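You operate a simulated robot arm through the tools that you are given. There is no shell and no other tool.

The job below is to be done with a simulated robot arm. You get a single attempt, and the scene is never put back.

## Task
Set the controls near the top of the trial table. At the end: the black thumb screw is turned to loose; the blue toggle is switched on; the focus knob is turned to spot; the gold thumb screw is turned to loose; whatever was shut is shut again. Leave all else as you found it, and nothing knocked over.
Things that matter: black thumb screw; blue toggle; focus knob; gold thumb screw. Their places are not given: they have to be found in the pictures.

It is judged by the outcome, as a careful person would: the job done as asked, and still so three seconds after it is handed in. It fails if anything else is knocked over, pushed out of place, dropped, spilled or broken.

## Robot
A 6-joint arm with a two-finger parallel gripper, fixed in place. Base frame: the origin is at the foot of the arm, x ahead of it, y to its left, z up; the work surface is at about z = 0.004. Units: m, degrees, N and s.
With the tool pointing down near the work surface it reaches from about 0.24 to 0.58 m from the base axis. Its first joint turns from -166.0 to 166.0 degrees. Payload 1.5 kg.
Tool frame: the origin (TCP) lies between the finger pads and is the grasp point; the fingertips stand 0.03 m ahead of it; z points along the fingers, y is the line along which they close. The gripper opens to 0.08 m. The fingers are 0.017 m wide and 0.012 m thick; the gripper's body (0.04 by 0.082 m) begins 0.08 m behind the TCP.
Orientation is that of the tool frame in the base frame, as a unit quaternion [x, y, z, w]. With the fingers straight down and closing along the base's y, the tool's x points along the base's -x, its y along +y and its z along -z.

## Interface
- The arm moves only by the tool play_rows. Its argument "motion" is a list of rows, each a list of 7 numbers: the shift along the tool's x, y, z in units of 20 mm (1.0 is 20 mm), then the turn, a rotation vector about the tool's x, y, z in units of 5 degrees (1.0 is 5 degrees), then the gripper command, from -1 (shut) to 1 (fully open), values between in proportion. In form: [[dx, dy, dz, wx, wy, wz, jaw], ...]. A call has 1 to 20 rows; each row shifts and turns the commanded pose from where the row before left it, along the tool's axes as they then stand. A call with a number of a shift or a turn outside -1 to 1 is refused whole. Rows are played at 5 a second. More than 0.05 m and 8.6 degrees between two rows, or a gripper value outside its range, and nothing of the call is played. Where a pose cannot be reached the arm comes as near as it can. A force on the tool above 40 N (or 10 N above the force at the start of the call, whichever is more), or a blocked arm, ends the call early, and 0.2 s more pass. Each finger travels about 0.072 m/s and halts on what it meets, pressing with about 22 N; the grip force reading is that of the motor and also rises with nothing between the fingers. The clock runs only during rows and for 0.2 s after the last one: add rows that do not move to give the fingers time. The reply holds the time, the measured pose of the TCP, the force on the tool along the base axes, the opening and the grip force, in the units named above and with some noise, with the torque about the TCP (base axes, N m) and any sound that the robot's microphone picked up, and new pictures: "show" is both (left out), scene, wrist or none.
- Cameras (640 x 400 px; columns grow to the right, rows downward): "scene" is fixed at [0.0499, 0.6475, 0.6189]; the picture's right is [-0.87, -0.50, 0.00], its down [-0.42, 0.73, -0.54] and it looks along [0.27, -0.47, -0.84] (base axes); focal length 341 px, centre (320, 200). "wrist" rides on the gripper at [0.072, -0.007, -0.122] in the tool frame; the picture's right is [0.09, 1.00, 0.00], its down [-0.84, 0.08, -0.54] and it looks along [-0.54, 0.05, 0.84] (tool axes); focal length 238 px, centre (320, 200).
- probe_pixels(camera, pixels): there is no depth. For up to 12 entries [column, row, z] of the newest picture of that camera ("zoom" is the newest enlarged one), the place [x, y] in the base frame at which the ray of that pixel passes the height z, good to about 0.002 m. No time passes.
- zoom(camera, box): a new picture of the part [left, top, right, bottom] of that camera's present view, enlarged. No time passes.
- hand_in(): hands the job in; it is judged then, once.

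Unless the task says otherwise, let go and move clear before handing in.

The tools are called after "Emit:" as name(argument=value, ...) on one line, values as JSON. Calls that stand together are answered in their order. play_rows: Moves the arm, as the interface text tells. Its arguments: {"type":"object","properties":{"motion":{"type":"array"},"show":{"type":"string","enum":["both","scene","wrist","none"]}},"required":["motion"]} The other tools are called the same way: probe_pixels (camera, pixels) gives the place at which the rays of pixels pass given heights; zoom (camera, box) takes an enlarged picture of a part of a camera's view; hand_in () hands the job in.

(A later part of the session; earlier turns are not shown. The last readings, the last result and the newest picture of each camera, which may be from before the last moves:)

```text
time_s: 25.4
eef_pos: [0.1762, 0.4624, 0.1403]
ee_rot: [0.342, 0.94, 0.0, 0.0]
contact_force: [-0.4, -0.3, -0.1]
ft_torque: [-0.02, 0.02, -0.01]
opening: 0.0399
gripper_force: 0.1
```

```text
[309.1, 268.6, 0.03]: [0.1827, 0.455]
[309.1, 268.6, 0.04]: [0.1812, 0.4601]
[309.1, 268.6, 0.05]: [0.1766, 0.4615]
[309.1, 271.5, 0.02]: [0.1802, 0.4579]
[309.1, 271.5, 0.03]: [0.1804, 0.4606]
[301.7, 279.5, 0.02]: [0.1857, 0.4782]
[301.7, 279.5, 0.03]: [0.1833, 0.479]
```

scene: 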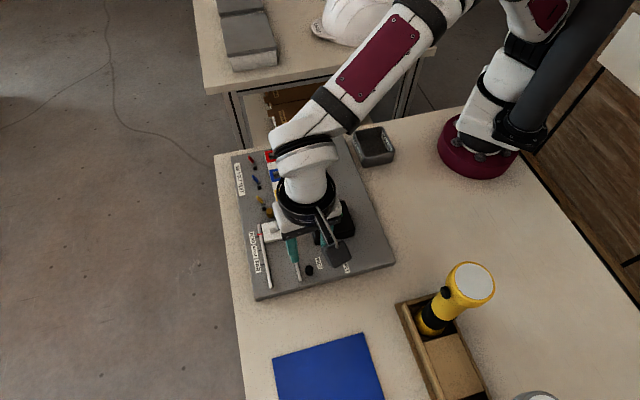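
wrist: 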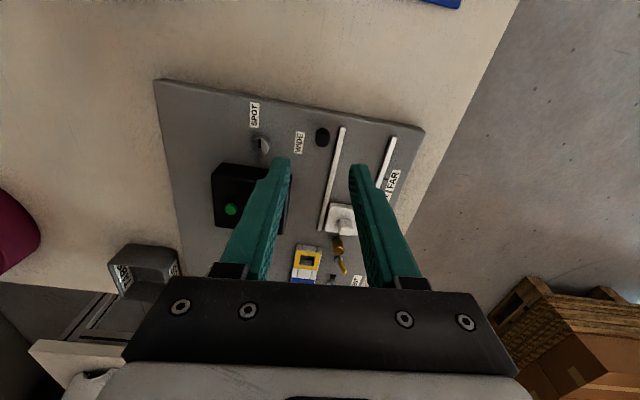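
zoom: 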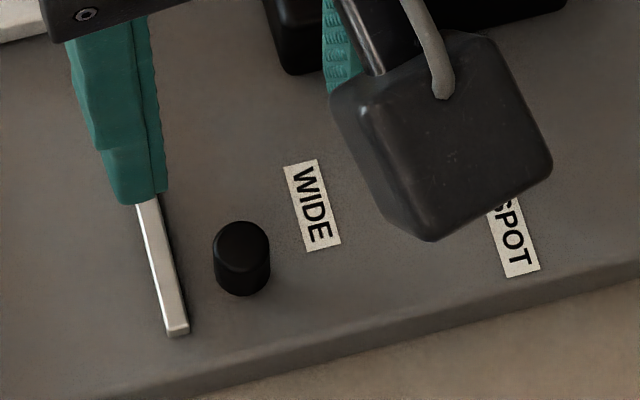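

The probes put the screw's axis near (0.179,0.461) with its top around z 0.037–0.045. I'll shift slightly and descend to TCP z≈0.085 to check centring from closer.

Emit:
play_rows(motion=[[-0.08, 0.07, 0.7, 0, 0, 0, 0], [0, 0, 0.7, 0, 0, 0, 0], [0, 0, 0.7, 0, 0, 0, 0], [0, 0, 0.65, 0, 0, 0, 0], [0, 0, 0, 0, 0, 0, 0]], show="wrist")

Emit:
zoom(camera="wrist", box=[260, 100, 400, 200])

Emit:
zoom(camera="scene", box=[285, 235, 355, 290])

```text
time_s: 26.6
eef_pos: [0.1796, 0.4605, 0.0862]
ee_rot: [0.341, 0.94, 0.001, -0.001]
contact_force: [-0.3, -1.0, -1.0]
ft_torque: [-0.03, -0.01, 0.01]
opening: 0.0398
gripper_force: 0.1
```

wrist: 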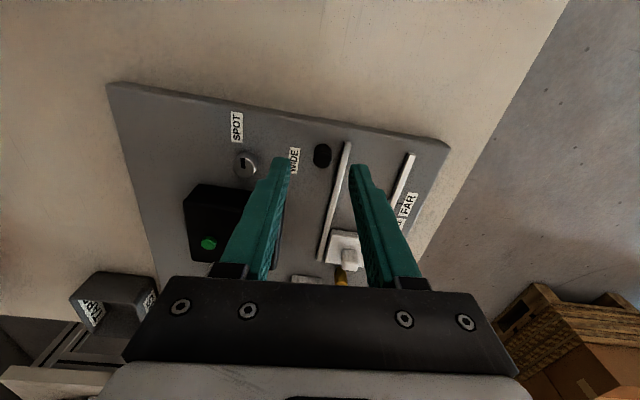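

```text
4.00 times, centred on (330, 150) of wrist
```

zoom: 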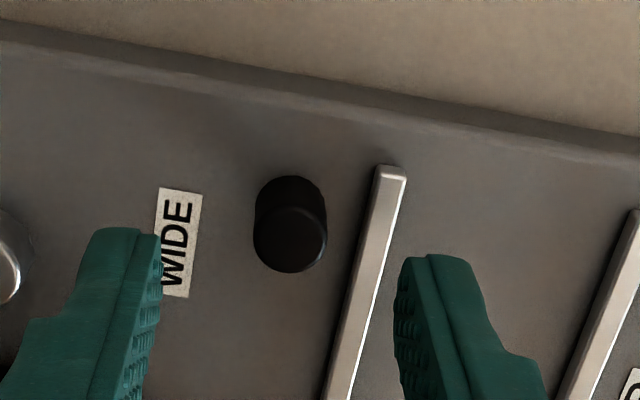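

```text
7.27 times, centred on (320, 262) of scene
```

zoom: 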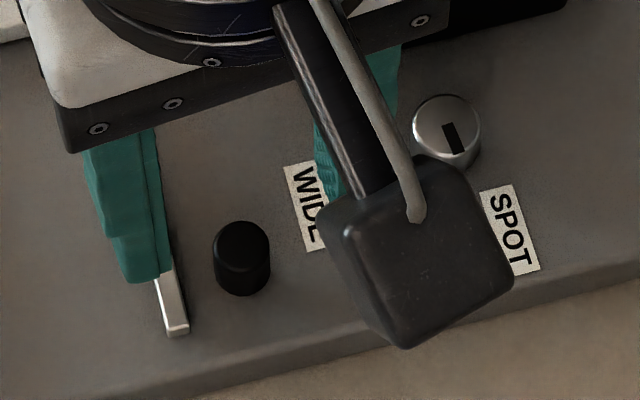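

Centring looks good along tool x; the screw is about 1.5 mm toward tool +y (column 322.5). I'll correct that and descend to TCP z≈0.060 so the fingertips stay above the rail top, then check forces.

Emit:
play_rows(motion=[[0, 0.07, 0.5, 0, 0, 0, 0], [0, 0, 0.4, 0, 0, 0, 0], [0, 0, 0.3, 0, 0, 0, 0], [0, 0, 0.1, 0, 0, 0, 0], [0, 0, 0, 0, 0, 0, 0]], show="wrist")

Emit:
zoom(camera="wrist", box=[260, 100, 400, 200])

Emit:
zoom(camera="scene", box=[285, 235, 355, 290])

```text
time_s: 27.8
eef_pos: [0.1798, 0.4614, 0.0599]
ee_rot: [0.342, 0.94, 0.0, 0.0]
contact_force: [-0.2, 1.6, -0.3]
ft_torque: [0.0, -0.01, 0.02]
opening: 0.0402
gripper_force: 0.1
```

wrist: 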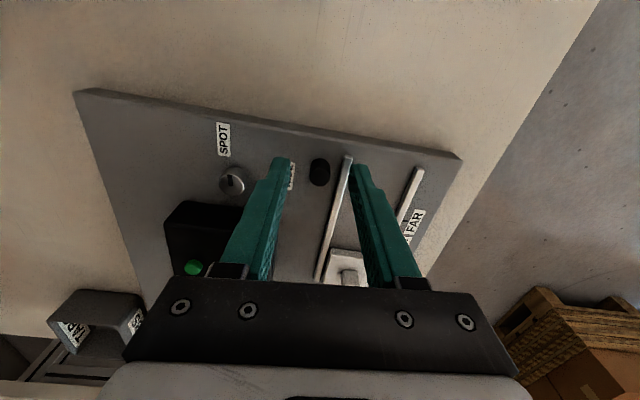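

```text
4.00 times, centred on (330, 150) of wrist
```

zoom: 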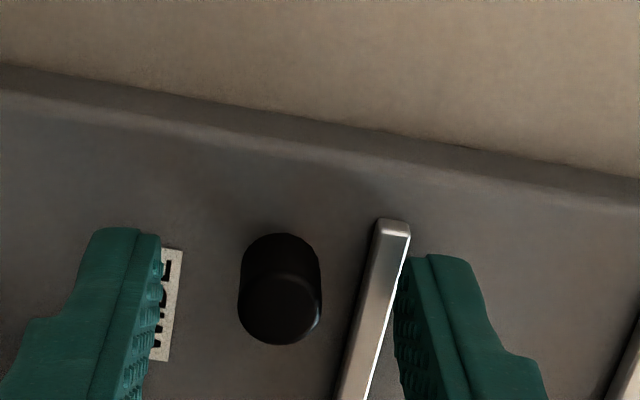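

```text
7.27 times, centred on (320, 262) of scene
```

zoom: 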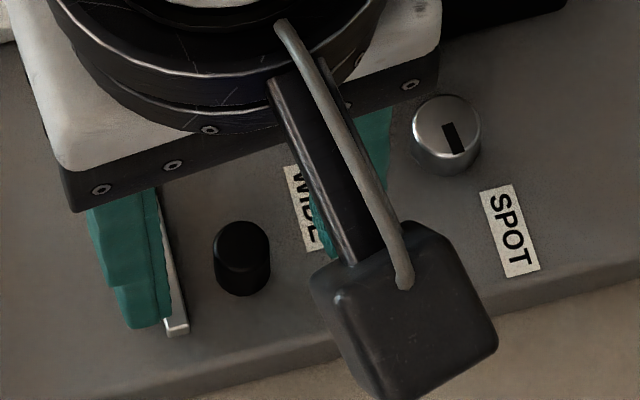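

The screw is centred across the jaw (column 320) and about 1 mm off along tool −x. Correcting that and closing.

Emit:
play_rows(motion=[[-0.06, 0, 0, 0, 0, 0, 0], [0, 0, 0, 0, 0, 0, -1], [0, 0, 0, 0, 0, 0, -1], [0, 0, 0, 0, 0, 0, -1], [0, 0, 0, 0, 0, 0, -1]], show="wrist")

Emit:
zoom(camera="wrist", box=[260, 100, 400, 200])

Emit:
zoom(camera="scene", box=[285, 235, 355, 290])

```text
time_s: 29.0
eef_pos: [0.1796, 0.4611, 0.06]
ee_rot: [0.342, 0.94, 0.0, -0.001]
contact_force: [3.8, 3.2, -2.9]
ft_torque: [0.16, 0.12, 0.04]
opening: 0.0137
gripper_force: 30.4
```

wrist: 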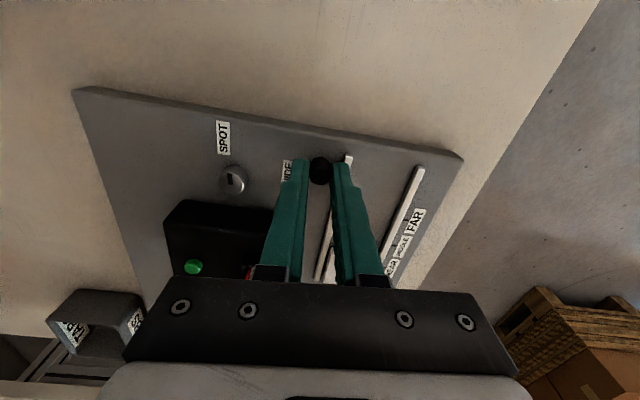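

```text
4.00 times, centred on (330, 150) of wrist
```

zoom: 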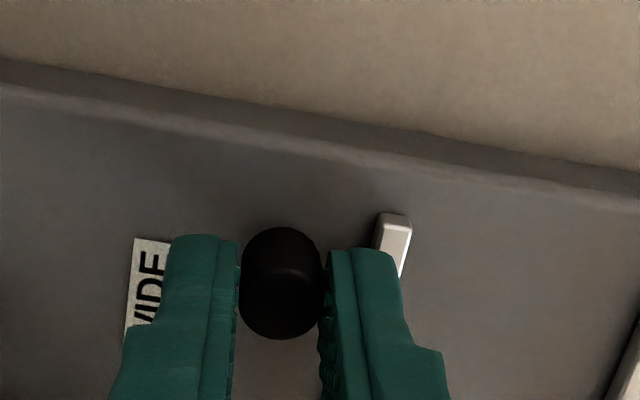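

```text
7.27 times, centred on (320, 262) of scene
```

zoom: 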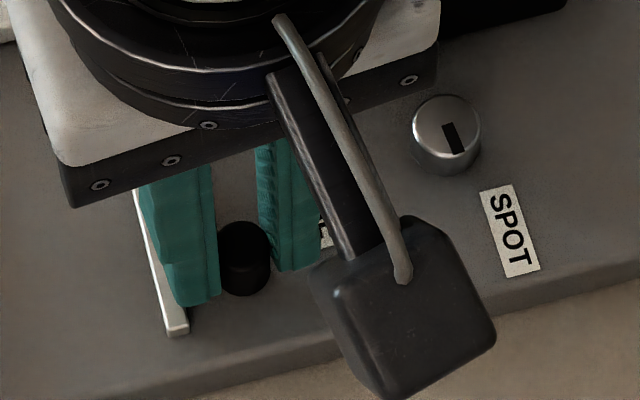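

Gripped at 0.0137 m with small loads. I'll turn counter-clockwise 40° and watch torque and force.

Emit:
play_rows(motion=[[0, 0, 0, 0, 0, -0.8, -1], [0, 0, 0, 0, 0, -0.8, -1], [0, 0, 0, 0, 0, -0.8, -1], [0, 0, 0, 0, 0, -0.8, -1], [0, 0, 0, 0, 0, -0.8, -1], [0, 0, 0, 0, 0, 0, -1]], show="none")

Emit:
play_rows(motion=[[0, 0, 0, 0, 0, -0.8, -1], [0, 0, 0, 0, 0, -0.8, -1], [0, 0, 0, 0, 0, -0.8, -1], [0, 0, 0, 0, 0, -0.8, -1], [0, 0, 0, 0, 0, -0.8, -1], [0, 0, 0, 0, 0, 0, -1]], show="wrist")

Emit:
zoom(camera="wrist", box=[260, 100, 400, 200])

```text
time_s: 30.4
eef_pos: [0.1806, 0.4616, 0.0597]
ee_rot: [0.173, 0.985, 0.001, 0.001]
contact_force: [10.1, 19.0, -6.6]
ft_torque: [0.5, 0.2, -0.04]
opening: 0.0138
gripper_force: 30.7
```

```text
time_s: 31.6
eef_pos: [0.1807, 0.4623, 0.0602]
ee_rot: [0.009, 1.0, 0.001, 0.001]
contact_force: [1.0, 2.9, -2.9]
ft_torque: [-0.02, 0.3, 0.0]
opening: 0.0135
gripper_force: 30.0
stopped in row 5: the force on the tool passed its limit at 41 N (the readings are from after the stop); the commanded pose is now the measured one
```

wrist: 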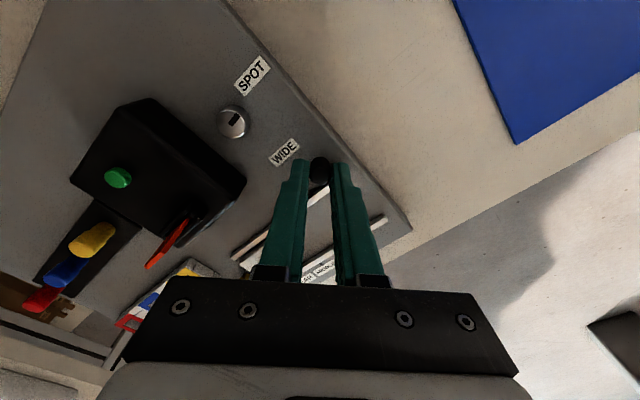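

```text
4.00 times, centred on (330, 150) of wrist
```

zoom: 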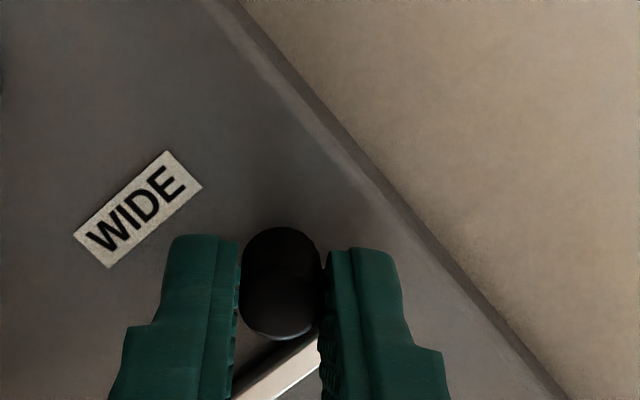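

The call ended on a 41 N lateral force from a small eccentricity (screw axis ≈2 mm along tool +x from the TCP), not from torque; about 39° was turned. I'll continue while shifting slightly along tool y per row so the turn is about the screw's own axis.

Emit:
play_rows(motion=[[0, 0.007, 0, 0, 0, -0.8, -1], [0, 0.007, 0, 0, 0, -0.8, -1], [0, 0.007, 0, 0, 0, -0.8, -1], [0, 0.007, 0, 0, 0, -0.8, -1], [0, 0.007, 0, 0, 0, -0.8, -1], [0, 0, 0, 0, 0, 0, -1]], show="none")

```text
time_s: 33.0
eef_pos: [0.1805, 0.4627, 0.0597]
ee_rot: [-0.165, 0.986, 0.0, 0.001]
contact_force: [10.5, 7.4, -17.8]
ft_torque: [0.16, -0.39, -0.01]
opening: 0.0137
gripper_force: 30.6
```

About 59° turned, torque still nil and lateral force small. Relaxing slightly and continuing another 20°.

Emit:
play_rows(motion=[[-0.015, 0.007, 0.01, 0, 0, -0.8, -1], [0, 0.006, 0, 0, 0, -0.8, -1], [0, 0.006, 0, 0, 0, -0.8, -1], [0, 0.006, 0, 0, 0, -0.8, -1], [0, 0.006, 0, 0, 0, -0.8, -1], [0, 0, 0, 0, 0, 0, -1]], show="none")

```text
time_s: 34.4
eef_pos: [0.18, 0.4633, 0.0601]
ee_rot: [-0.334, 0.942, 0.001, 0.001]
contact_force: [-6.0, -16.2, 19.9]
ft_torque: [-0.53, 0.16, 0.0]
opening: 0.0138
gripper_force: 30.0
```

79° turned, torque about z still zero. Relaxing small loads and going on another 20°.

Emit:
play_rows(motion=[[0.01, 0, -0.005, 0, 0, -0.8, -1], [0, 0.003, 0, 0, 0, -0.8, -1], [0, 0.004, 0, 0, 0, -0.8, -1], [0, 0.004, 0, 0, 0, -0.8, -1], [0, 0.004, 0, 0, 0, -0.8, -1], [0, 0, 0, 0, 0, 0, -1]], show="wrist")

Emit:
zoom(camera="wrist", box=[260, 100, 400, 200])

```text
time_s: 35.8
eef_pos: [0.1802, 0.4642, 0.0602]
ee_rot: [-0.493, 0.87, 0.001, 0.002]
contact_force: [4.2, 1.6, -4.0]
ft_torque: [0.09, -0.06, 0.02]
opening: 0.0136
gripper_force: 29.9
```

wrist: 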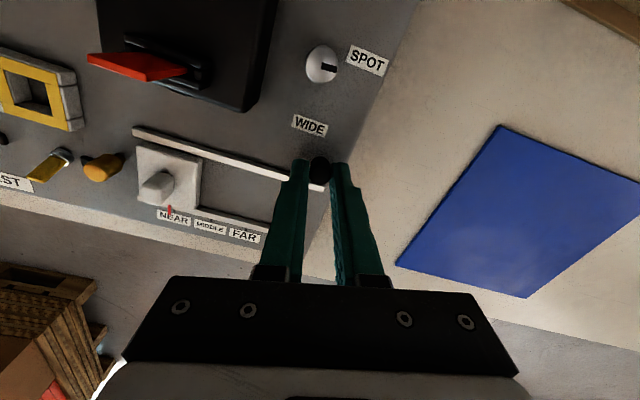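

```text
4.00 times, centred on (330, 150) of wrist
```

zoom: 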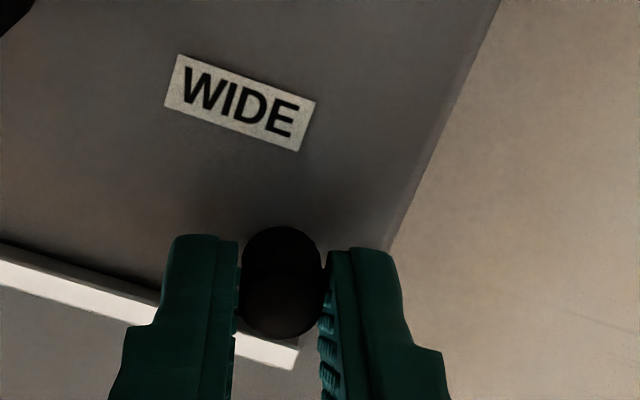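

About 99° turned with no resistance. Continuing with another 40°.

Emit:
play_rows(motion=[[0, 0.005, 0, 0, 0, -0.8, -1], [0, 0.005, 0, 0, 0, -0.8, -1], [0, 0.005, 0, 0, 0, -0.8, -1], [0, 0.005, 0, 0, 0, -0.8, -1], [0, 0.005, 0, 0, 0, -0.8, -1], [0, 0, 0, 0, 0, 0, -1]], show="none")

Emit:
play_rows(motion=[[0, 0.005, 0, 0, 0, -0.8, -1], [0, 0.005, 0, 0, 0, -0.8, -1], [0, 0.005, 0, 0, 0, -0.8, -1], [0, 0.005, 0, 0, 0, -0.8, -1], [0, 0.005, 0, 0, 0, -0.8, -1], [0, 0, 0, 0, 0, 0, -1]], show="wrist")

Emit:
zoom(camera="wrist", box=[260, 100, 400, 200])

```text
time_s: 37.2
eef_pos: [0.1797, 0.4639, 0.0611]
ee_rot: [-0.635, 0.772, 0.001, 0.002]
contact_force: [9.2, -4.1, -6.1]
ft_torque: [-0.25, -0.17, 0.0]
opening: 0.0139
gripper_force: 29.8
```

```text
time_s: 38.6
eef_pos: [0.1799, 0.4643, 0.0604]
ee_rot: [0.76, -0.65, 0.0, -0.002]
contact_force: [17.7, -1.9, -3.8]
ft_torque: [-0.03, -0.25, -0.06]
opening: 0.0139
gripper_force: 30.1
```

wrist: 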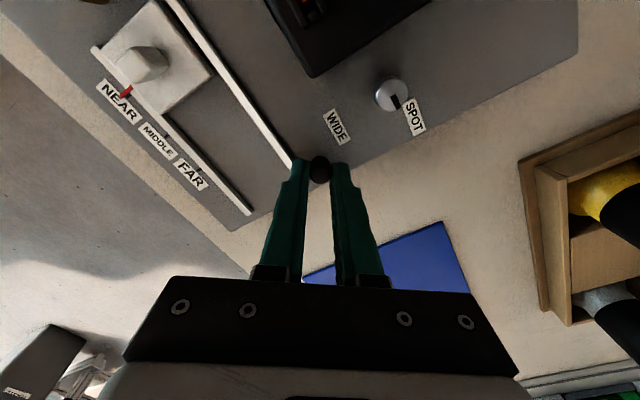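

```text
4.00 times, centred on (330, 150) of wrist
```

zoom: 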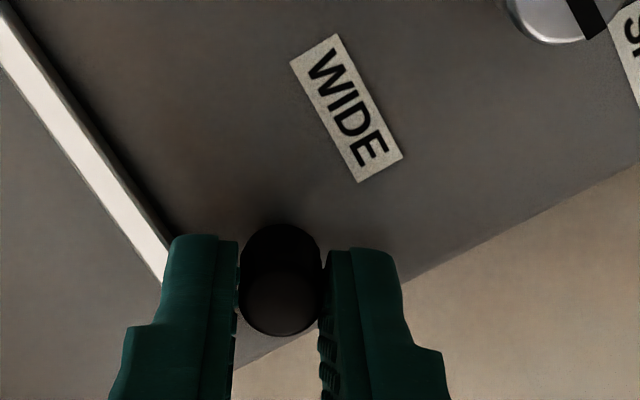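

Turned about 139°; torque still low (−0.06). Also the knob's mark at (398,103) points straight at SPOT. Continuing in 20° steps.

Emit:
play_rows(motion=[[-0.01, 0, 0, 0, 0, -0.8, -1], [0, 0.003, 0, 0, 0, -0.8, -1], [0, 0.003, 0, 0, 0, -0.8, -1], [0, 0.003, 0, 0, 0, -0.8, -1], [0, 0.003, 0, 0, 0, -0.8, -1], [0, 0, 0, 0, 0, 0, -1]], show="none")

Emit:
play_rows(motion=[[0, 0.003, 0, 0, 0, -0.8, -1], [0, 0.003, 0, 0, 0, -0.8, -1], [0, 0.003, 0, 0, 0, -0.8, -1], [0, 0.003, 0, 0, 0, -0.8, -1], [0, 0.003, 0, 0, 0, -0.8, -1], [0, 0, 0, 0, 0, 0, -1]], show="both")

Emit:
zoom(camera="wrist", box=[260, 100, 400, 200])

```text
time_s: 40.0
eef_pos: [0.179, 0.4642, 0.0608]
ee_rot: [0.862, -0.508, 0.0, -0.002]
contact_force: [-0.4, 0.9, 2.8]
ft_torque: [0.18, 0.23, -0.15]
opening: 0.0134
gripper_force: 30.6
```

```text
time_s: 41.4
eef_pos: [0.1784, 0.4646, 0.0606]
ee_rot: [0.937, -0.35, 0.001, -0.002]
contact_force: [9.2, 3.6, -8.1]
ft_torque: [0.1, 0.03, -0.14]
opening: 0.0138
gripper_force: 30.8
```

scene: 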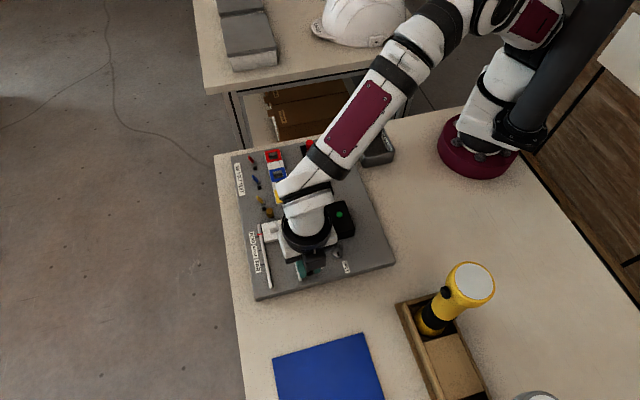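
wrist: 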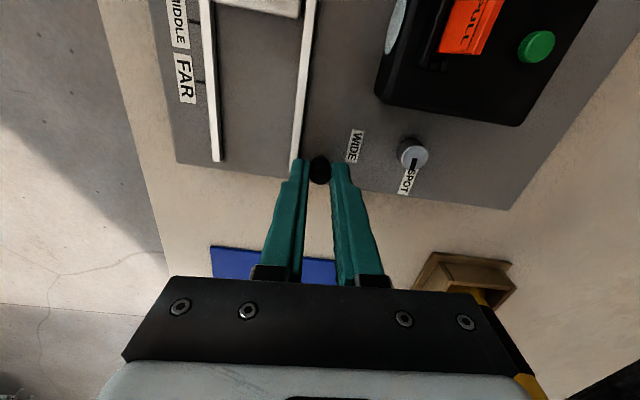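

```text
4.00 times, centred on (330, 150) of wrist
```

zoom: 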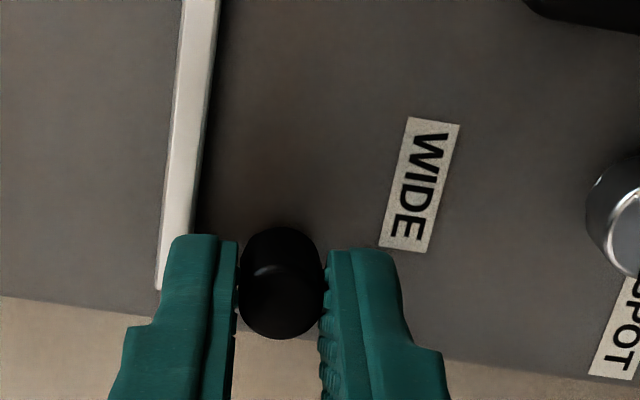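

Torque about z has stayed at −0.15 over the last 40°, like the slipping seen at the knob's stop. I'll turn 12° more to confirm it is a stop.

Emit:
play_rows(motion=[[0, 0, 0, 0, 0, -0.8, -1], [0, 0, 0, 0, 0, -0.8, -1], [0, 0, 0, 0, 0, -0.8, -1], [0, 0, 0, 0, 0, 0, -1]], show="wrist")

Emit:
zoom(camera="wrist", box=[300, 150, 340, 190])

```text
time_s: 42.4
eef_pos: [0.1772, 0.4631, 0.0613]
ee_rot: [0.968, -0.251, 0.001, -0.002]
contact_force: [0.5, -7.7, 8.1]
ft_torque: [-0.19, 0.19, 0.01]
opening: 0.0137
gripper_force: 29.9
```

wrist: 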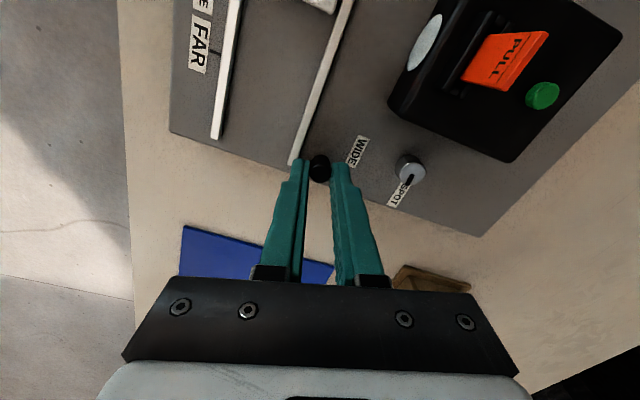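

```text
10.00 times, centred on (320, 170) of wrist
```

zoom: 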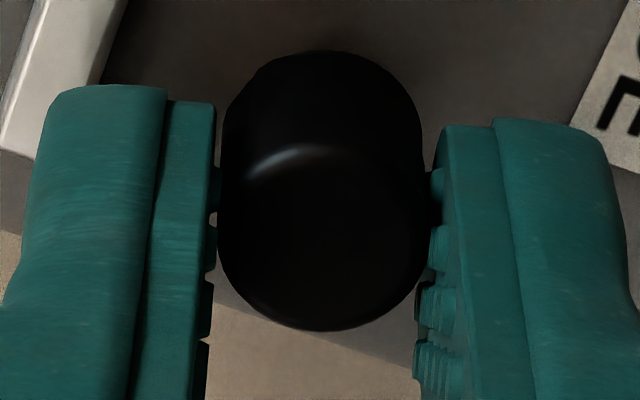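

Torque read ~0 this time, which is ambiguous. I'll take a few small turns, reading right after motion, to tell slipping at a stop from free turning.

Emit:
play_rows(motion=[[0, 0, 0, 0, 0, -0.8, -1], [0, 0, 0, 0, 0, -0.8, -1]], show="none")

Emit:
play_rows(motion=[[0, 0, 0, 0, 0, -0.8, -1], [0, 0, 0, 0, 0, -0.8, -1]], show="wrist")

Emit:
zoom(camera="wrist", box=[300, 150, 340, 190])

```text
time_s: 43.0
eef_pos: [0.1759, 0.4643, 0.0598]
ee_rot: [0.983, -0.183, -0.001, -0.001]
contact_force: [-17.2, -10.8, 15.7]
ft_torque: [-0.28, 0.41, -0.26]
opening: 0.0136
gripper_force: 30.6
```

```text
time_s: 43.6
eef_pos: [0.1774, 0.4626, 0.0599]
ee_rot: [0.994, -0.113, 0.001, 0.0]
contact_force: [-19.9, -17.2, 10.7]
ft_torque: [-0.69, 0.7, -0.11]
opening: 0.0138
gripper_force: 30.0
```

wrist: 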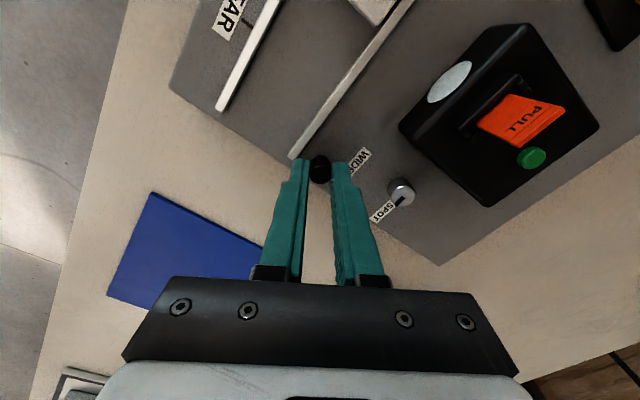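

```text
10.00 times, centred on (320, 170) of wrist
```

zoom: 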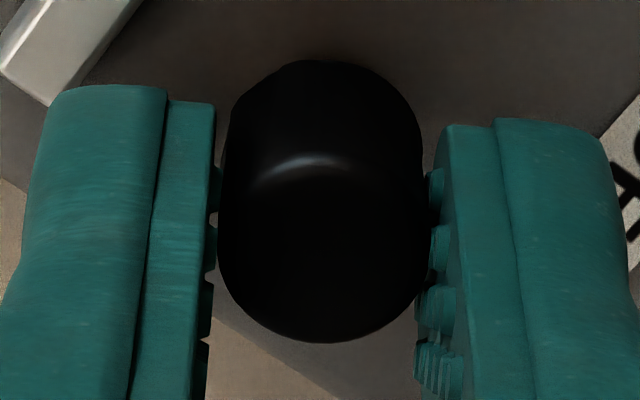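

Readings of −0.26 and −0.11 right after motion suggest stick-slip at a stop from ~145° on. To be sure, I'll open slightly, recentre by 1.9 mm along tool x, swing back 80° clockwise without touching, and regrip.

Emit:
play_rows(motion=[[0, 0, 0, 0, 0, 0.4, -1], [0, 0, 0, 0, 0, 0, -0.4], [0, 0, 0, 0, 0, 0, -0.4], [0.095, 0, 0, 0, 0, 0, -0.4], [0, 0, 0, 0, 0, 1, -0.4], [0, 0, 0, 0, 0, 1, -0.4], [0, 0, 0, 0, 0, 1, -0.4], [0, 0, 0, 0, 0, 1, -0.4], [0, 0, 0, 0, 0, 1, -0.4], [0, 0, 0, 0, 0, 1, -0.4], [0, 0, 0, 0, 0, 1, -0.4], [0, 0, 0, 0, 0, 1, -0.4], [0, 0, 0, 0, 0, 1, -0.4], [0, 0, 0, 0, 0, 1, -0.4], [0, 0, 0, 0, 0, 1, -0.4], [0, 0, 0, 0, 0, 1, -0.4], [0, 0, 0, 0, 0, 1, -0.4], [0, 0, 0, 0, 0, 1, -0.4], [0, 0, 0, 0, 0, 1, -0.4], [0, 0, 0, 0, 0, 1, -0.4]], show="wrist")

Emit:
zoom(camera="wrist", box=[260, 100, 400, 200])

```text
time_s: 47.8
eef_pos: [0.1795, 0.4635, 0.0599]
ee_rot: [-0.674, 0.739, 0.0, 0.001]
contact_force: [0.0, 0.4, 0.0]
ft_torque: [0.01, -0.04, -0.05]
opening: 0.0241
gripper_force: 0.0
```

wrist: 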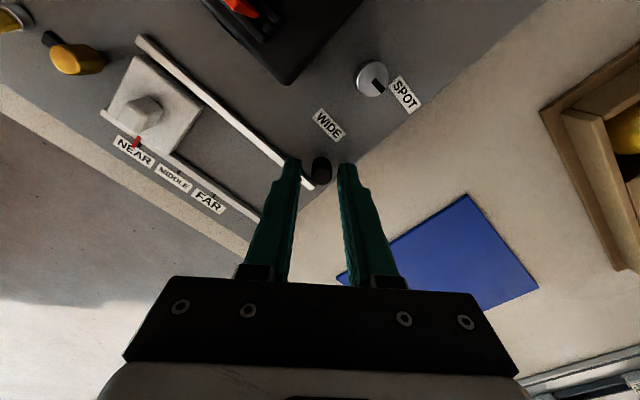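

```text
4.00 times, centred on (330, 150) of wrist
```

zoom: 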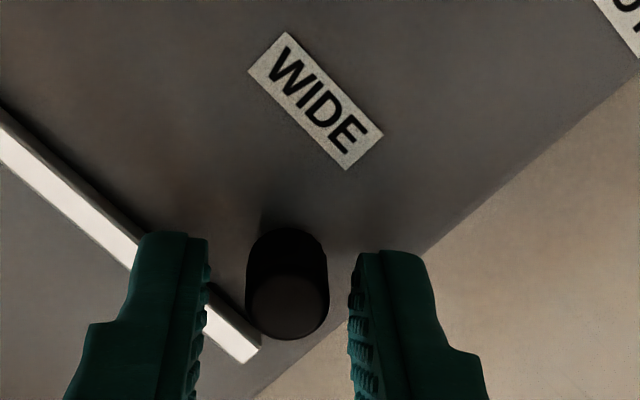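

The screw is about 1.4 mm off toward +y. I'll shift, regrip, and turn counter-clockwise in small steps reading torque.

Emit:
play_rows(motion=[[0, 0.06, 0, 0, 0, 0, -0.4], [0, 0, 0, 0, 0, 0, -1], [0, 0, 0, 0, 0, 0, -1], [0, 0, 0, 0, 0, 0, -1]], show="none")

Emit:
play_rows(motion=[[0, 0, 0, 0, 0, -0.5, -1], [0, 0, 0, 0, 0, -0.5, -1]], show="none")

Emit:
play_rows(motion=[[0, 0, 0, 0, 0, -0.5, -1], [0, 0, 0, 0, 0, -0.5, -1]], show="none")

Emit:
play_rows(motion=[[0, 0, 0, 0, 0, -0.5, -1], [0, 0, 0, 0, 0, -0.5, -1]], show="none")

```text
time_s: 48.8
eef_pos: [0.1794, 0.4632, 0.0595]
ee_rot: [-0.675, 0.738, 0.001, 0.002]
contact_force: [3.0, -0.1, -0.4]
ft_torque: [-0.01, -0.03, -0.08]
opening: 0.0136
gripper_force: 30.4
```

```text
time_s: 49.4
eef_pos: [0.1783, 0.4619, 0.0607]
ee_rot: [0.707, -0.707, 0.0, -0.002]
contact_force: [9.1, -2.3, -0.1]
ft_torque: [0.02, 0.01, -0.16]
opening: 0.0137
gripper_force: 29.5
```

```text
time_s: 50.0
eef_pos: [0.1795, 0.4625, 0.0595]
ee_rot: [0.738, -0.675, 0.0, -0.002]
contact_force: [17.5, -6.4, -0.7]
ft_torque: [-0.13, -0.23, -0.18]
opening: 0.0136
gripper_force: 30.4
```

```text
time_s: 50.6
eef_pos: [0.1787, 0.4629, 0.0601]
ee_rot: [0.765, -0.644, 0.0, -0.003]
contact_force: [24.1, -8.7, 1.4]
ft_torque: [0.18, -0.3, -0.14]
opening: 0.0138
gripper_force: 30.2
```

Torque was immediately −0.16 to −0.18 after a fresh grip, so the black screw is at its loose stop. I'll release, lift, and move over the gold screw near (0.308,0.397).

Emit:
play_rows(motion=[[0, 0, 0, 0, 0, 0, -0.35], [0, 0, 0, 0, 0, 0, -0.35], [0, 0, -0.5, 0, 0, 0, -0.35], [0, 0, -0.9, 0, 0, 0, -0.35], [0, 0, -0.9, 0, 0, 0, -0.35], [0, 0, -0.9, 0, 0, 0, -0.2], [0, 0, -0.9, 0, 0, 0, 0], [0, 0, -0.9, 0, 0, 0, 0], [0.725, -0.966, 0, 0, 0, 0, 0], [0.725, -0.966, 0, 0, 0, 0, 0], [0.725, -0.966, 0, 0, 0, 0, 0], [0.725, -0.966, 0, 0, 0, 0, 0], [0.725, -0.966, 0, 0, 0, 0, 0], [0.725, -0.966, 0, 0, 0, 0, 0], [0, 0, 0, 0, 0, 1, 0], [0, 0, 0, 0, 0, 1, 0], [0, 0, 0, 0, 0, 1, 0], [0, 0, 0, 0, 0, 1, 0], [0, 0, 0, 0, 0, 1, 0], [0, 0, 0, 0, 0, 1, 0]], show="none")

Emit:
play_rows(motion=[[0, 0, 0, 0, 0, 1, 0], [0, 0, 0, 0, 0, 1, 0], [0, 0, 0, 0, 0, 1, 0], [0, 0, 0, 0, 0, 1, 0], [0, 0, 0, 0, 0, 1, 0], [0, 0, 0, 0, 0, 1, 0], [0, 0, 0, 0, 0, 1, 0], [0, 0, 0, 0, 0, 1, 0], [0, 0, 0, 0, 0, 1, 0], [0, 0, 0, 0, 0, 1, 0], [0, 0, 0, 0, 0, 1, 0], [0, 0, 0, 0, 0, 1, 0], [0, 0, 0, 0, 0, 1, 0], [0, 0, 0, 0, 0, 1, 0], [0, 0, 0, 0, 0, 1, 0], [0, 0, 0, 0, 0, 1, 0], [0, 0, 0, 0, 0, 1, 0], [0, 0, 0, 0, 0, 1, 0], [0, 0, 0, 0, 0, 1, 0], [0, 0, 0, 0, 0, 1, 0]])

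```text
time_s: 54.8
eef_pos: [0.3069, 0.3965, 0.1602]
ee_rot: [-0.572, 0.82, 0.001, 0.001]
contact_force: [0.5, -0.1, 0.1]
ft_torque: [-0.01, 0.01, -0.03]
opening: 0.04
gripper_force: 0.2
```

```text
time_s: 59.0
eef_pos: [0.3078, 0.3977, 0.1601]
ee_rot: [0.26, 0.966, 0.001, 0.001]
contact_force: [-0.4, -0.3, -0.1]
ft_torque: [-0.01, 0.03, 0.01]
opening: 0.0402
gripper_force: 0.0
```

scene: 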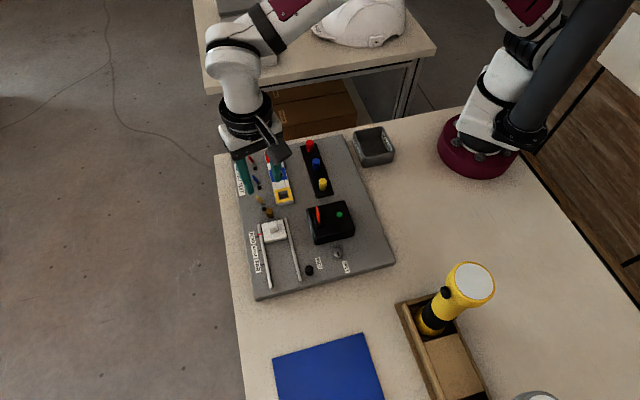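
wrist: 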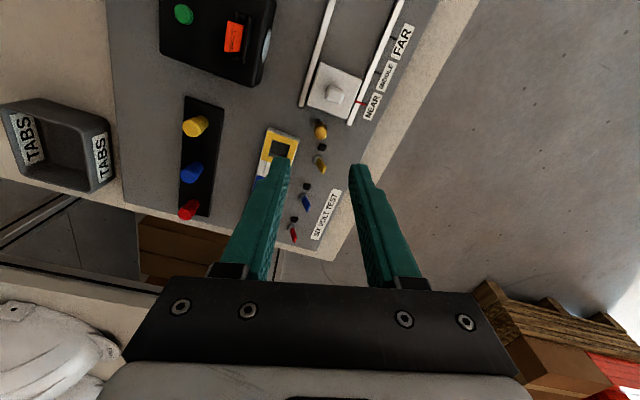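

Emit:
zoom(camera="wrist", box=[280, 90, 380, 190])

Emit:
zoom(camera="scene", box=[240, 190, 300, 240])

Emit:
zoom(camera="scene", box=[235, 145, 295, 235])

```text
4.00 times, centred on (330, 140) of wrist
```

zoom: 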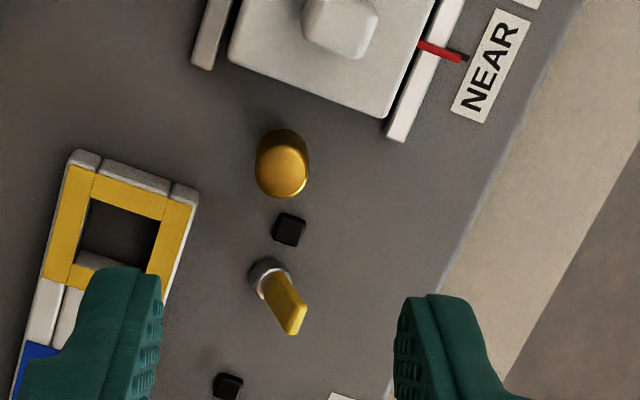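

```text
8.00 times, centred on (270, 215) of scene
```

zoom: 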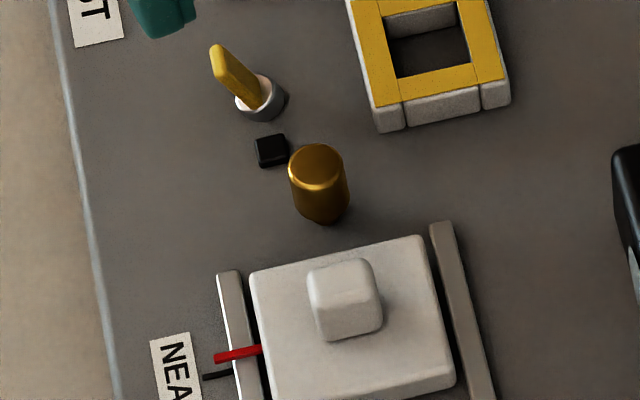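

```text
4.44 times, centred on (265, 190) of scene
```

zoom: 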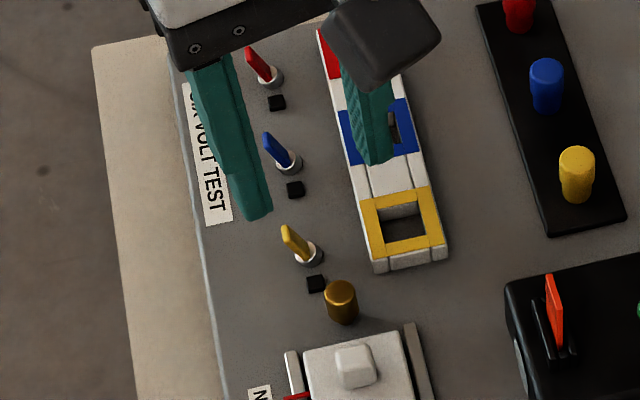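

The gold screw's top is at wrist (320.5,133); the slider block edge is roughly 20 mm from its axis. I'll probe the block's top height by triangulating its corner, and re-probe the gold screw.

Emit:
probe_pixels(camera="wrist", pixels=[[346.2, 119.2, 0.025], [346.2, 119.2, 0.035], [346.2, 119.2, 0.045], [320.5, 133, 0.036], [320.7, 128.3, 0.02], [333, 142.5, 0.036]])

Emit:
probe_pixels(camera="scene", pixels=[[261.4, 224.4, 0.025], [261.4, 224.4, 0.035], [261.4, 224.4, 0.045], [269.6, 211, 0.036], [270.4, 215, 0.02]])

```text
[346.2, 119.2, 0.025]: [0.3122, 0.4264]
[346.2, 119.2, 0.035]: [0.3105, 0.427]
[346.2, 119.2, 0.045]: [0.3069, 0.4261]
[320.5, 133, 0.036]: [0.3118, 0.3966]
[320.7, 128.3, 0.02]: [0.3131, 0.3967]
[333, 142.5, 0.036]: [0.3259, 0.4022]
```

```text
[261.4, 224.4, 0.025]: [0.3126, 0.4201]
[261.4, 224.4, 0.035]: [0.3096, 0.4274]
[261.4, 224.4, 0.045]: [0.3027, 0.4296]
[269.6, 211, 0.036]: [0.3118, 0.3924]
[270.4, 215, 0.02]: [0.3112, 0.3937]
```

The slider block top is about z 0.034 and its edge ~22 mm from the gold screw's axis, so I'll keep the fingers from pointing at the block: turn in sweeps with the closing axis between about 5° and 85° base, regripping between. First I'll shift, rotate clockwise to ~5° and descend partway to look.

Emit:
play_rows(motion=[[-0.09, 0, 0.4, 0, 0, 1, 0], [0, 0, 0.4, 0, 0, 1, 0], [0, 0, 0.4, 0, 0, 1, 0], [0, 0, 0.4, 0, 0, 1, 0], [0, 0, 0.4, 0, 0, 1, 0], [0, 0, 0.4, 0, 0, 1, 0], [0, 0, 0.4, 0, 0, 1, 0], [0, 0, 0.4, 0, 0, 1, 0], [0, 0, 0.3, 0, 0, 1, 0], [0, 0, 0, 0, 0, 1, 0], [0, 0, 0, 0, 0, 1, 0], [0, 0, 0, 0, 0, 0, 0]])

Emit:
zoom(camera="wrist", box=[260, 100, 400, 200])

Emit:
zoom(camera="scene", box=[240, 180, 310, 240])

```text
time_s: 61.6
eef_pos: [0.3098, 0.3964, 0.0905]
ee_rot: [0.676, 0.737, 0.001, -0.001]
contact_force: [1.0, 0.1, 0.5]
ft_torque: [0.02, -0.03, 0.02]
opening: 0.0401
gripper_force: 0.0
```

scene: 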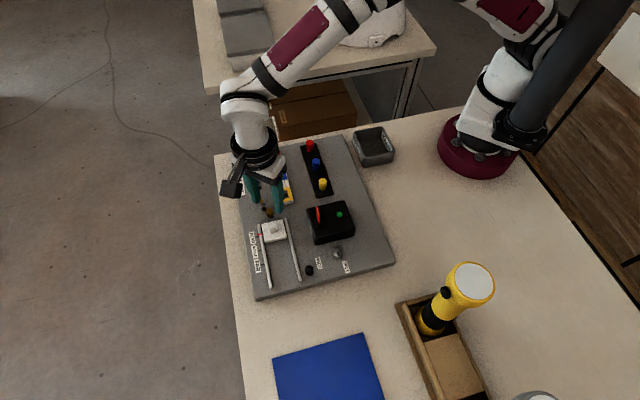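
wrist: 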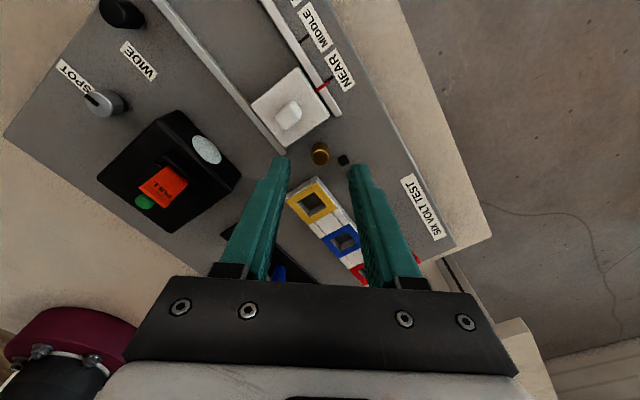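

```text
4.00 times, centred on (330, 150) of wrist
```

zoom: 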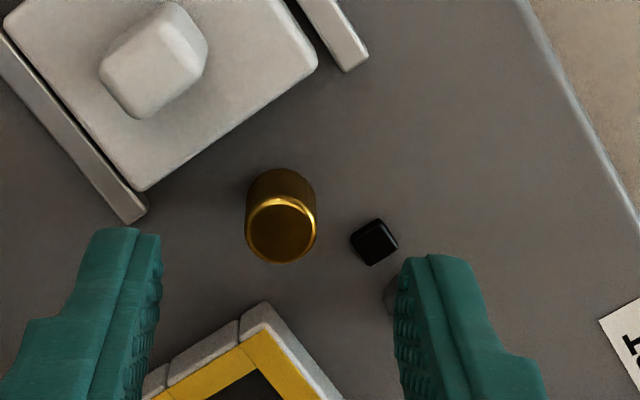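

```text
6.67 times, centred on (275, 210) of scene
```

zoom: 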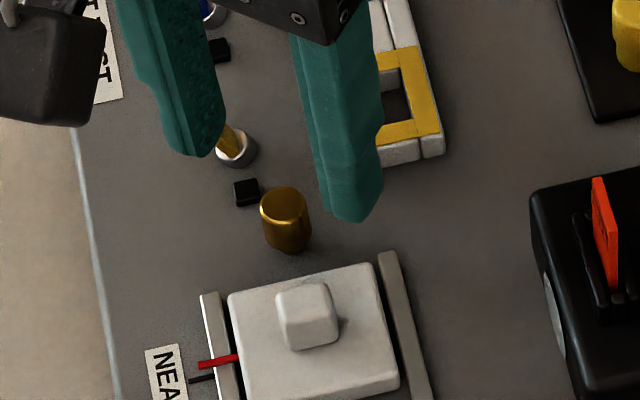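

The gold screw is centred (column 320, row 157.5) and the neighbouring toggle, lamp block and rail end are clear of a narrower jaw. I'll narrow the jaw to 0.028 and descend to TCP z≈0.060.

Emit:
play_rows(motion=[[0, 0, 0, 0, 0, 0, -0.3], [0, 0, 0.5, 0, 0, 0, -0.3], [0, 0, 0.5, 0, 0, 0, -0.3], [0, 0, 0.4, 0, 0, 0, -0.3], [0, 0, 0.1, 0, 0, 0, -0.3], [0, 0, 0, 0, 0, 0, -0.3]], show="wrist")

Emit:
zoom(camera="wrist", box=[260, 100, 400, 200])

Emit:
zoom(camera="scene", box=[240, 180, 310, 240])

```text
time_s: 63.0
eef_pos: [0.3115, 0.3955, 0.0623]
ee_rot: [0.677, 0.736, 0.002, -0.001]
contact_force: [-3.8, -4.7, 11.1]
ft_torque: [-0.14, 0.43, 0.12]
opening: 0.031
gripper_force: 1.9
stopped in row 6: the force on the tool passed its limit at 41 N (the readings are from after the stop); the commanded pose is now the measured one
```

wrist: 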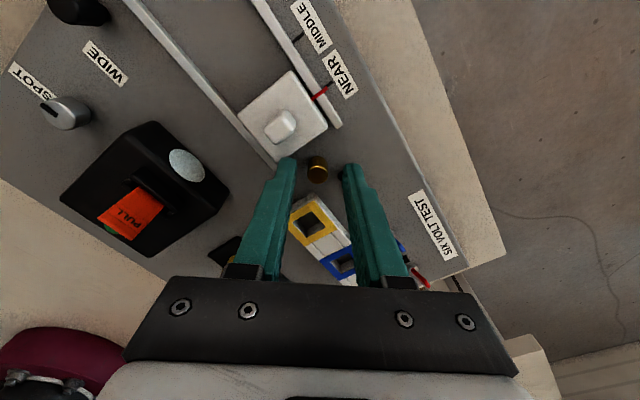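

```text
4.00 times, centred on (330, 150) of wrist
```

zoom: 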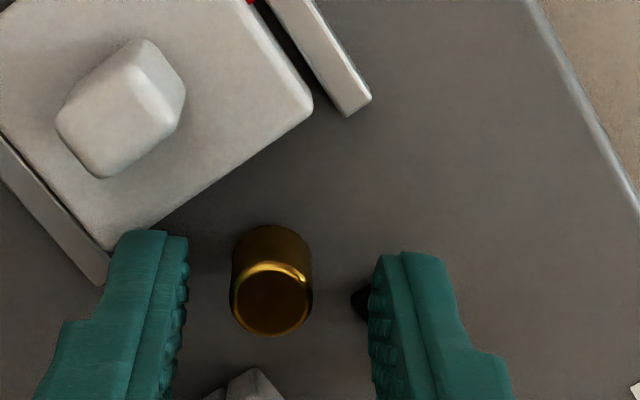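

```text
6.67 times, centred on (275, 210) of scene
```

zoom: 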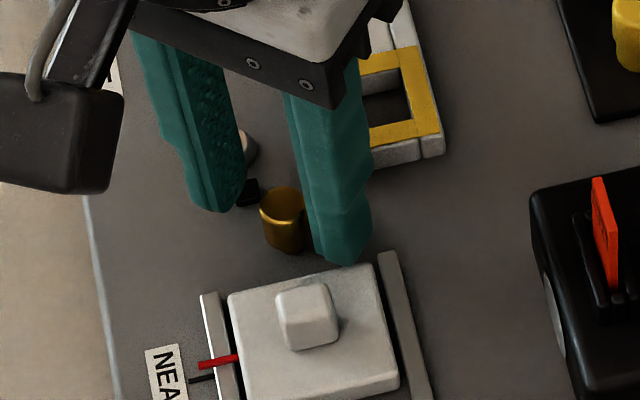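

The descent stopped on contact (41 N) with fingertips at z≈0.032; in the wrist zoom the left finger overlaps the slider block's corner near (110,240). I'll raise straight up and check that nothing shifted.

Emit:
play_rows(motion=[[0, 0, -0.3, 0, 0, 0, -0.2], [0, 0, -0.6, 0, 0, 0, -0.2], [0, 0, -0.6, 0, 0, 0, -0.2], [0, 0, 0, 0, 0, 0, -0.2]])

Emit:
zoom(camera="wrist", box=[240, 80, 400, 200])

Emit:
zoom(camera="scene", box=[240, 180, 310, 290])

```text
time_s: 64.0
eef_pos: [0.3112, 0.3964, 0.0923]
ee_rot: [0.677, 0.736, 0.003, 0.0]
contact_force: [-0.7, -0.4, -0.1]
ft_torque: [0.01, 0.01, 0.01]
opening: 0.0321
gripper_force: 0.0
```

scene: 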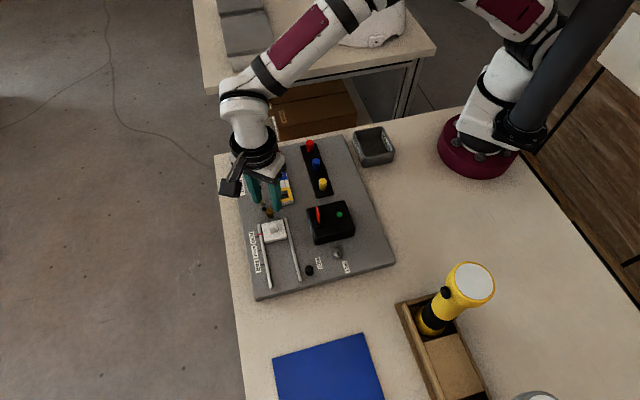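
wrist: 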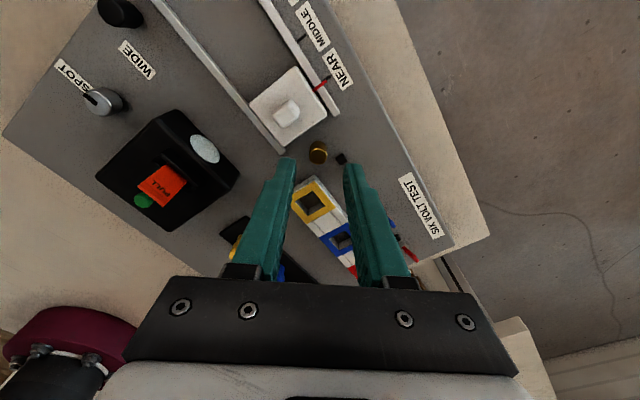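

```text
3.33 times, centred on (320, 140) of wrist
```

zoom: 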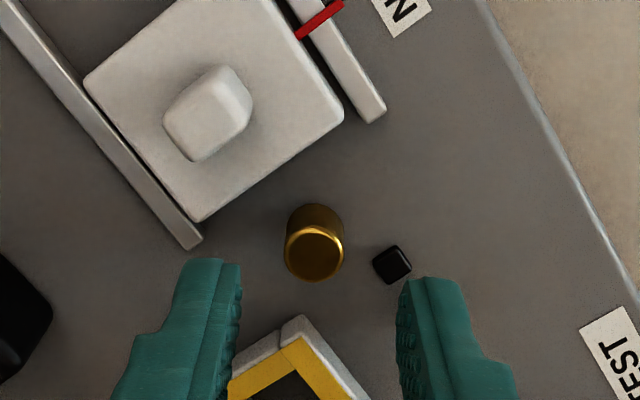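

```text
3.64 times, centred on (275, 235) of scene
```

zoom: 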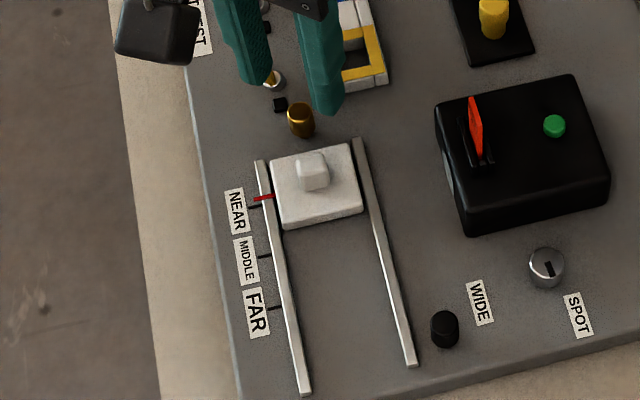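

The slider's red pointer still sits just beside the NEAR tick. I'll compare with the identical zoom taken before the contact.

Emit:
zoom(camera="scene", box=[240, 190, 300, 240])

```text
8.00 times, centred on (270, 215) of scene
```

zoom: 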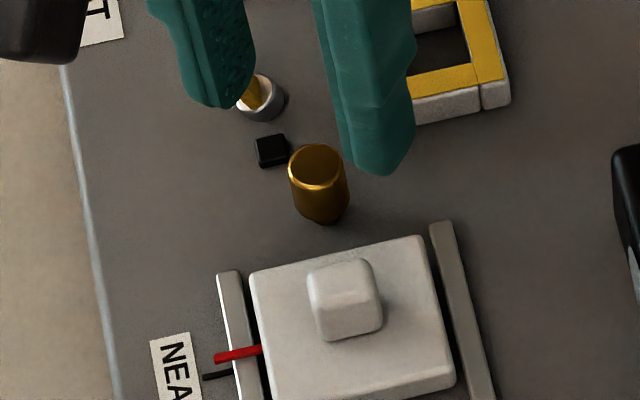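

Nothing moved. I'll probe the block's near corner (285.5,145.4) and the rail end (282.5,153) against the left finger's place to choose a clear angle.

Emit:
probe_pixels(camera="wrist", pixels=[[285.5, 145.4, 0.034], [282.5, 153, 0.027], [279, 149, 0.027], [326.5, 112.5, 0.034], [335, 116, 0.027], [318, 155, 0.036], [341.5, 159, 0.026], [310, 175, 0.034], [289, 190, 0.034], [348, 165, 0.03]])

Emit:
zoom(camera="wrist", box=[260, 130, 380, 230])

```text
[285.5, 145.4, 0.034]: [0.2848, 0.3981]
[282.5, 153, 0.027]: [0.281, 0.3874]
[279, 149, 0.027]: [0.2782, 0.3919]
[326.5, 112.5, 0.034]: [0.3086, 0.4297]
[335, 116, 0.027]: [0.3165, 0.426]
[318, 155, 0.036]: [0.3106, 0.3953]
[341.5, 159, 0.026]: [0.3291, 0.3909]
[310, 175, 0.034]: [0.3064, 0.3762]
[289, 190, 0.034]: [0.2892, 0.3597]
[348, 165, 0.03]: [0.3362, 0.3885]
```

```text
4.00 times, centred on (320, 180) of wrist
```

zoom: 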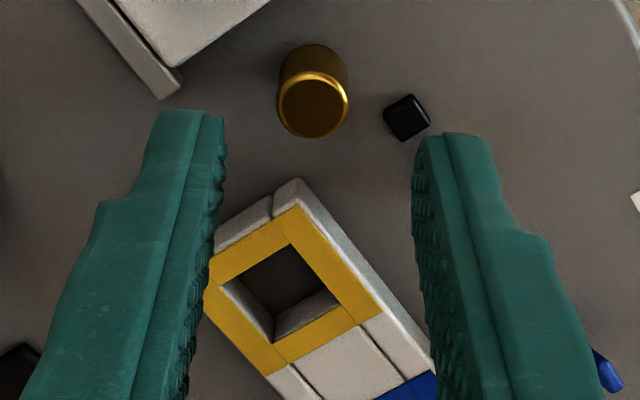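

The left finger had met the slider block's corner at (0.285,0.398), 26 mm from the gold axis. The lamp strip's corner is also near, so I'll triangulate its height and position from both cameras before choosing the sweep.

Emit:
probe_pixels(camera="wrist", pixels=[[312.5, 175, 0.025], [312.5, 175, 0.03], [312.5, 175, 0.035], [312.5, 175, 0.04], [294, 192.5, 0.03], [294, 192.5, 0.035]])

Emit:
probe_pixels(camera="scene", pixels=[[277.3, 203.2, 0.025], [277.3, 203.2, 0.03], [277.3, 203.2, 0.035], [277.3, 203.2, 0.04], [293.5, 200, 0.03], [293.5, 200, 0.035], [277.8, 206.3, 0.02]])

Emit:
zoom(camera="scene", box=[255, 185, 300, 220])

```text
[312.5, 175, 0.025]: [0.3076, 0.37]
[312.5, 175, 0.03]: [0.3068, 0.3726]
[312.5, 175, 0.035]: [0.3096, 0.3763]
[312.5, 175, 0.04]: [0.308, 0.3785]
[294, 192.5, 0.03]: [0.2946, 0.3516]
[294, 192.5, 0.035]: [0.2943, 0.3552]
```

```text
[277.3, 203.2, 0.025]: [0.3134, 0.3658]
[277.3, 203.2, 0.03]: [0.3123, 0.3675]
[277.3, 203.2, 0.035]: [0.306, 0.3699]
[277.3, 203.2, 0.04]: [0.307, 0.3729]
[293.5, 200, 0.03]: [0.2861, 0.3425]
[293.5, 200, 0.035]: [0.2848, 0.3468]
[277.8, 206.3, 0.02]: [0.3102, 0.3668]
```

```text
11.43 times, centred on (278, 202) of scene
```

zoom: 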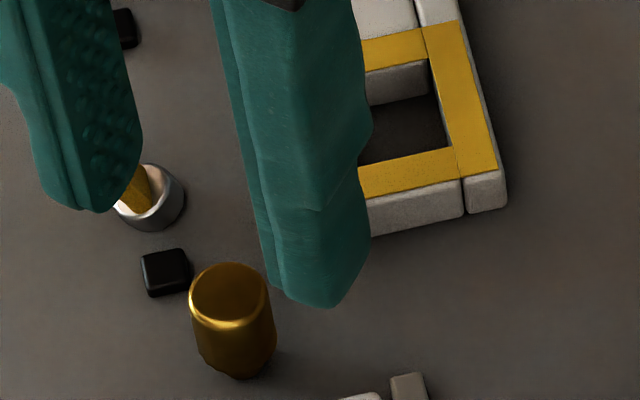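

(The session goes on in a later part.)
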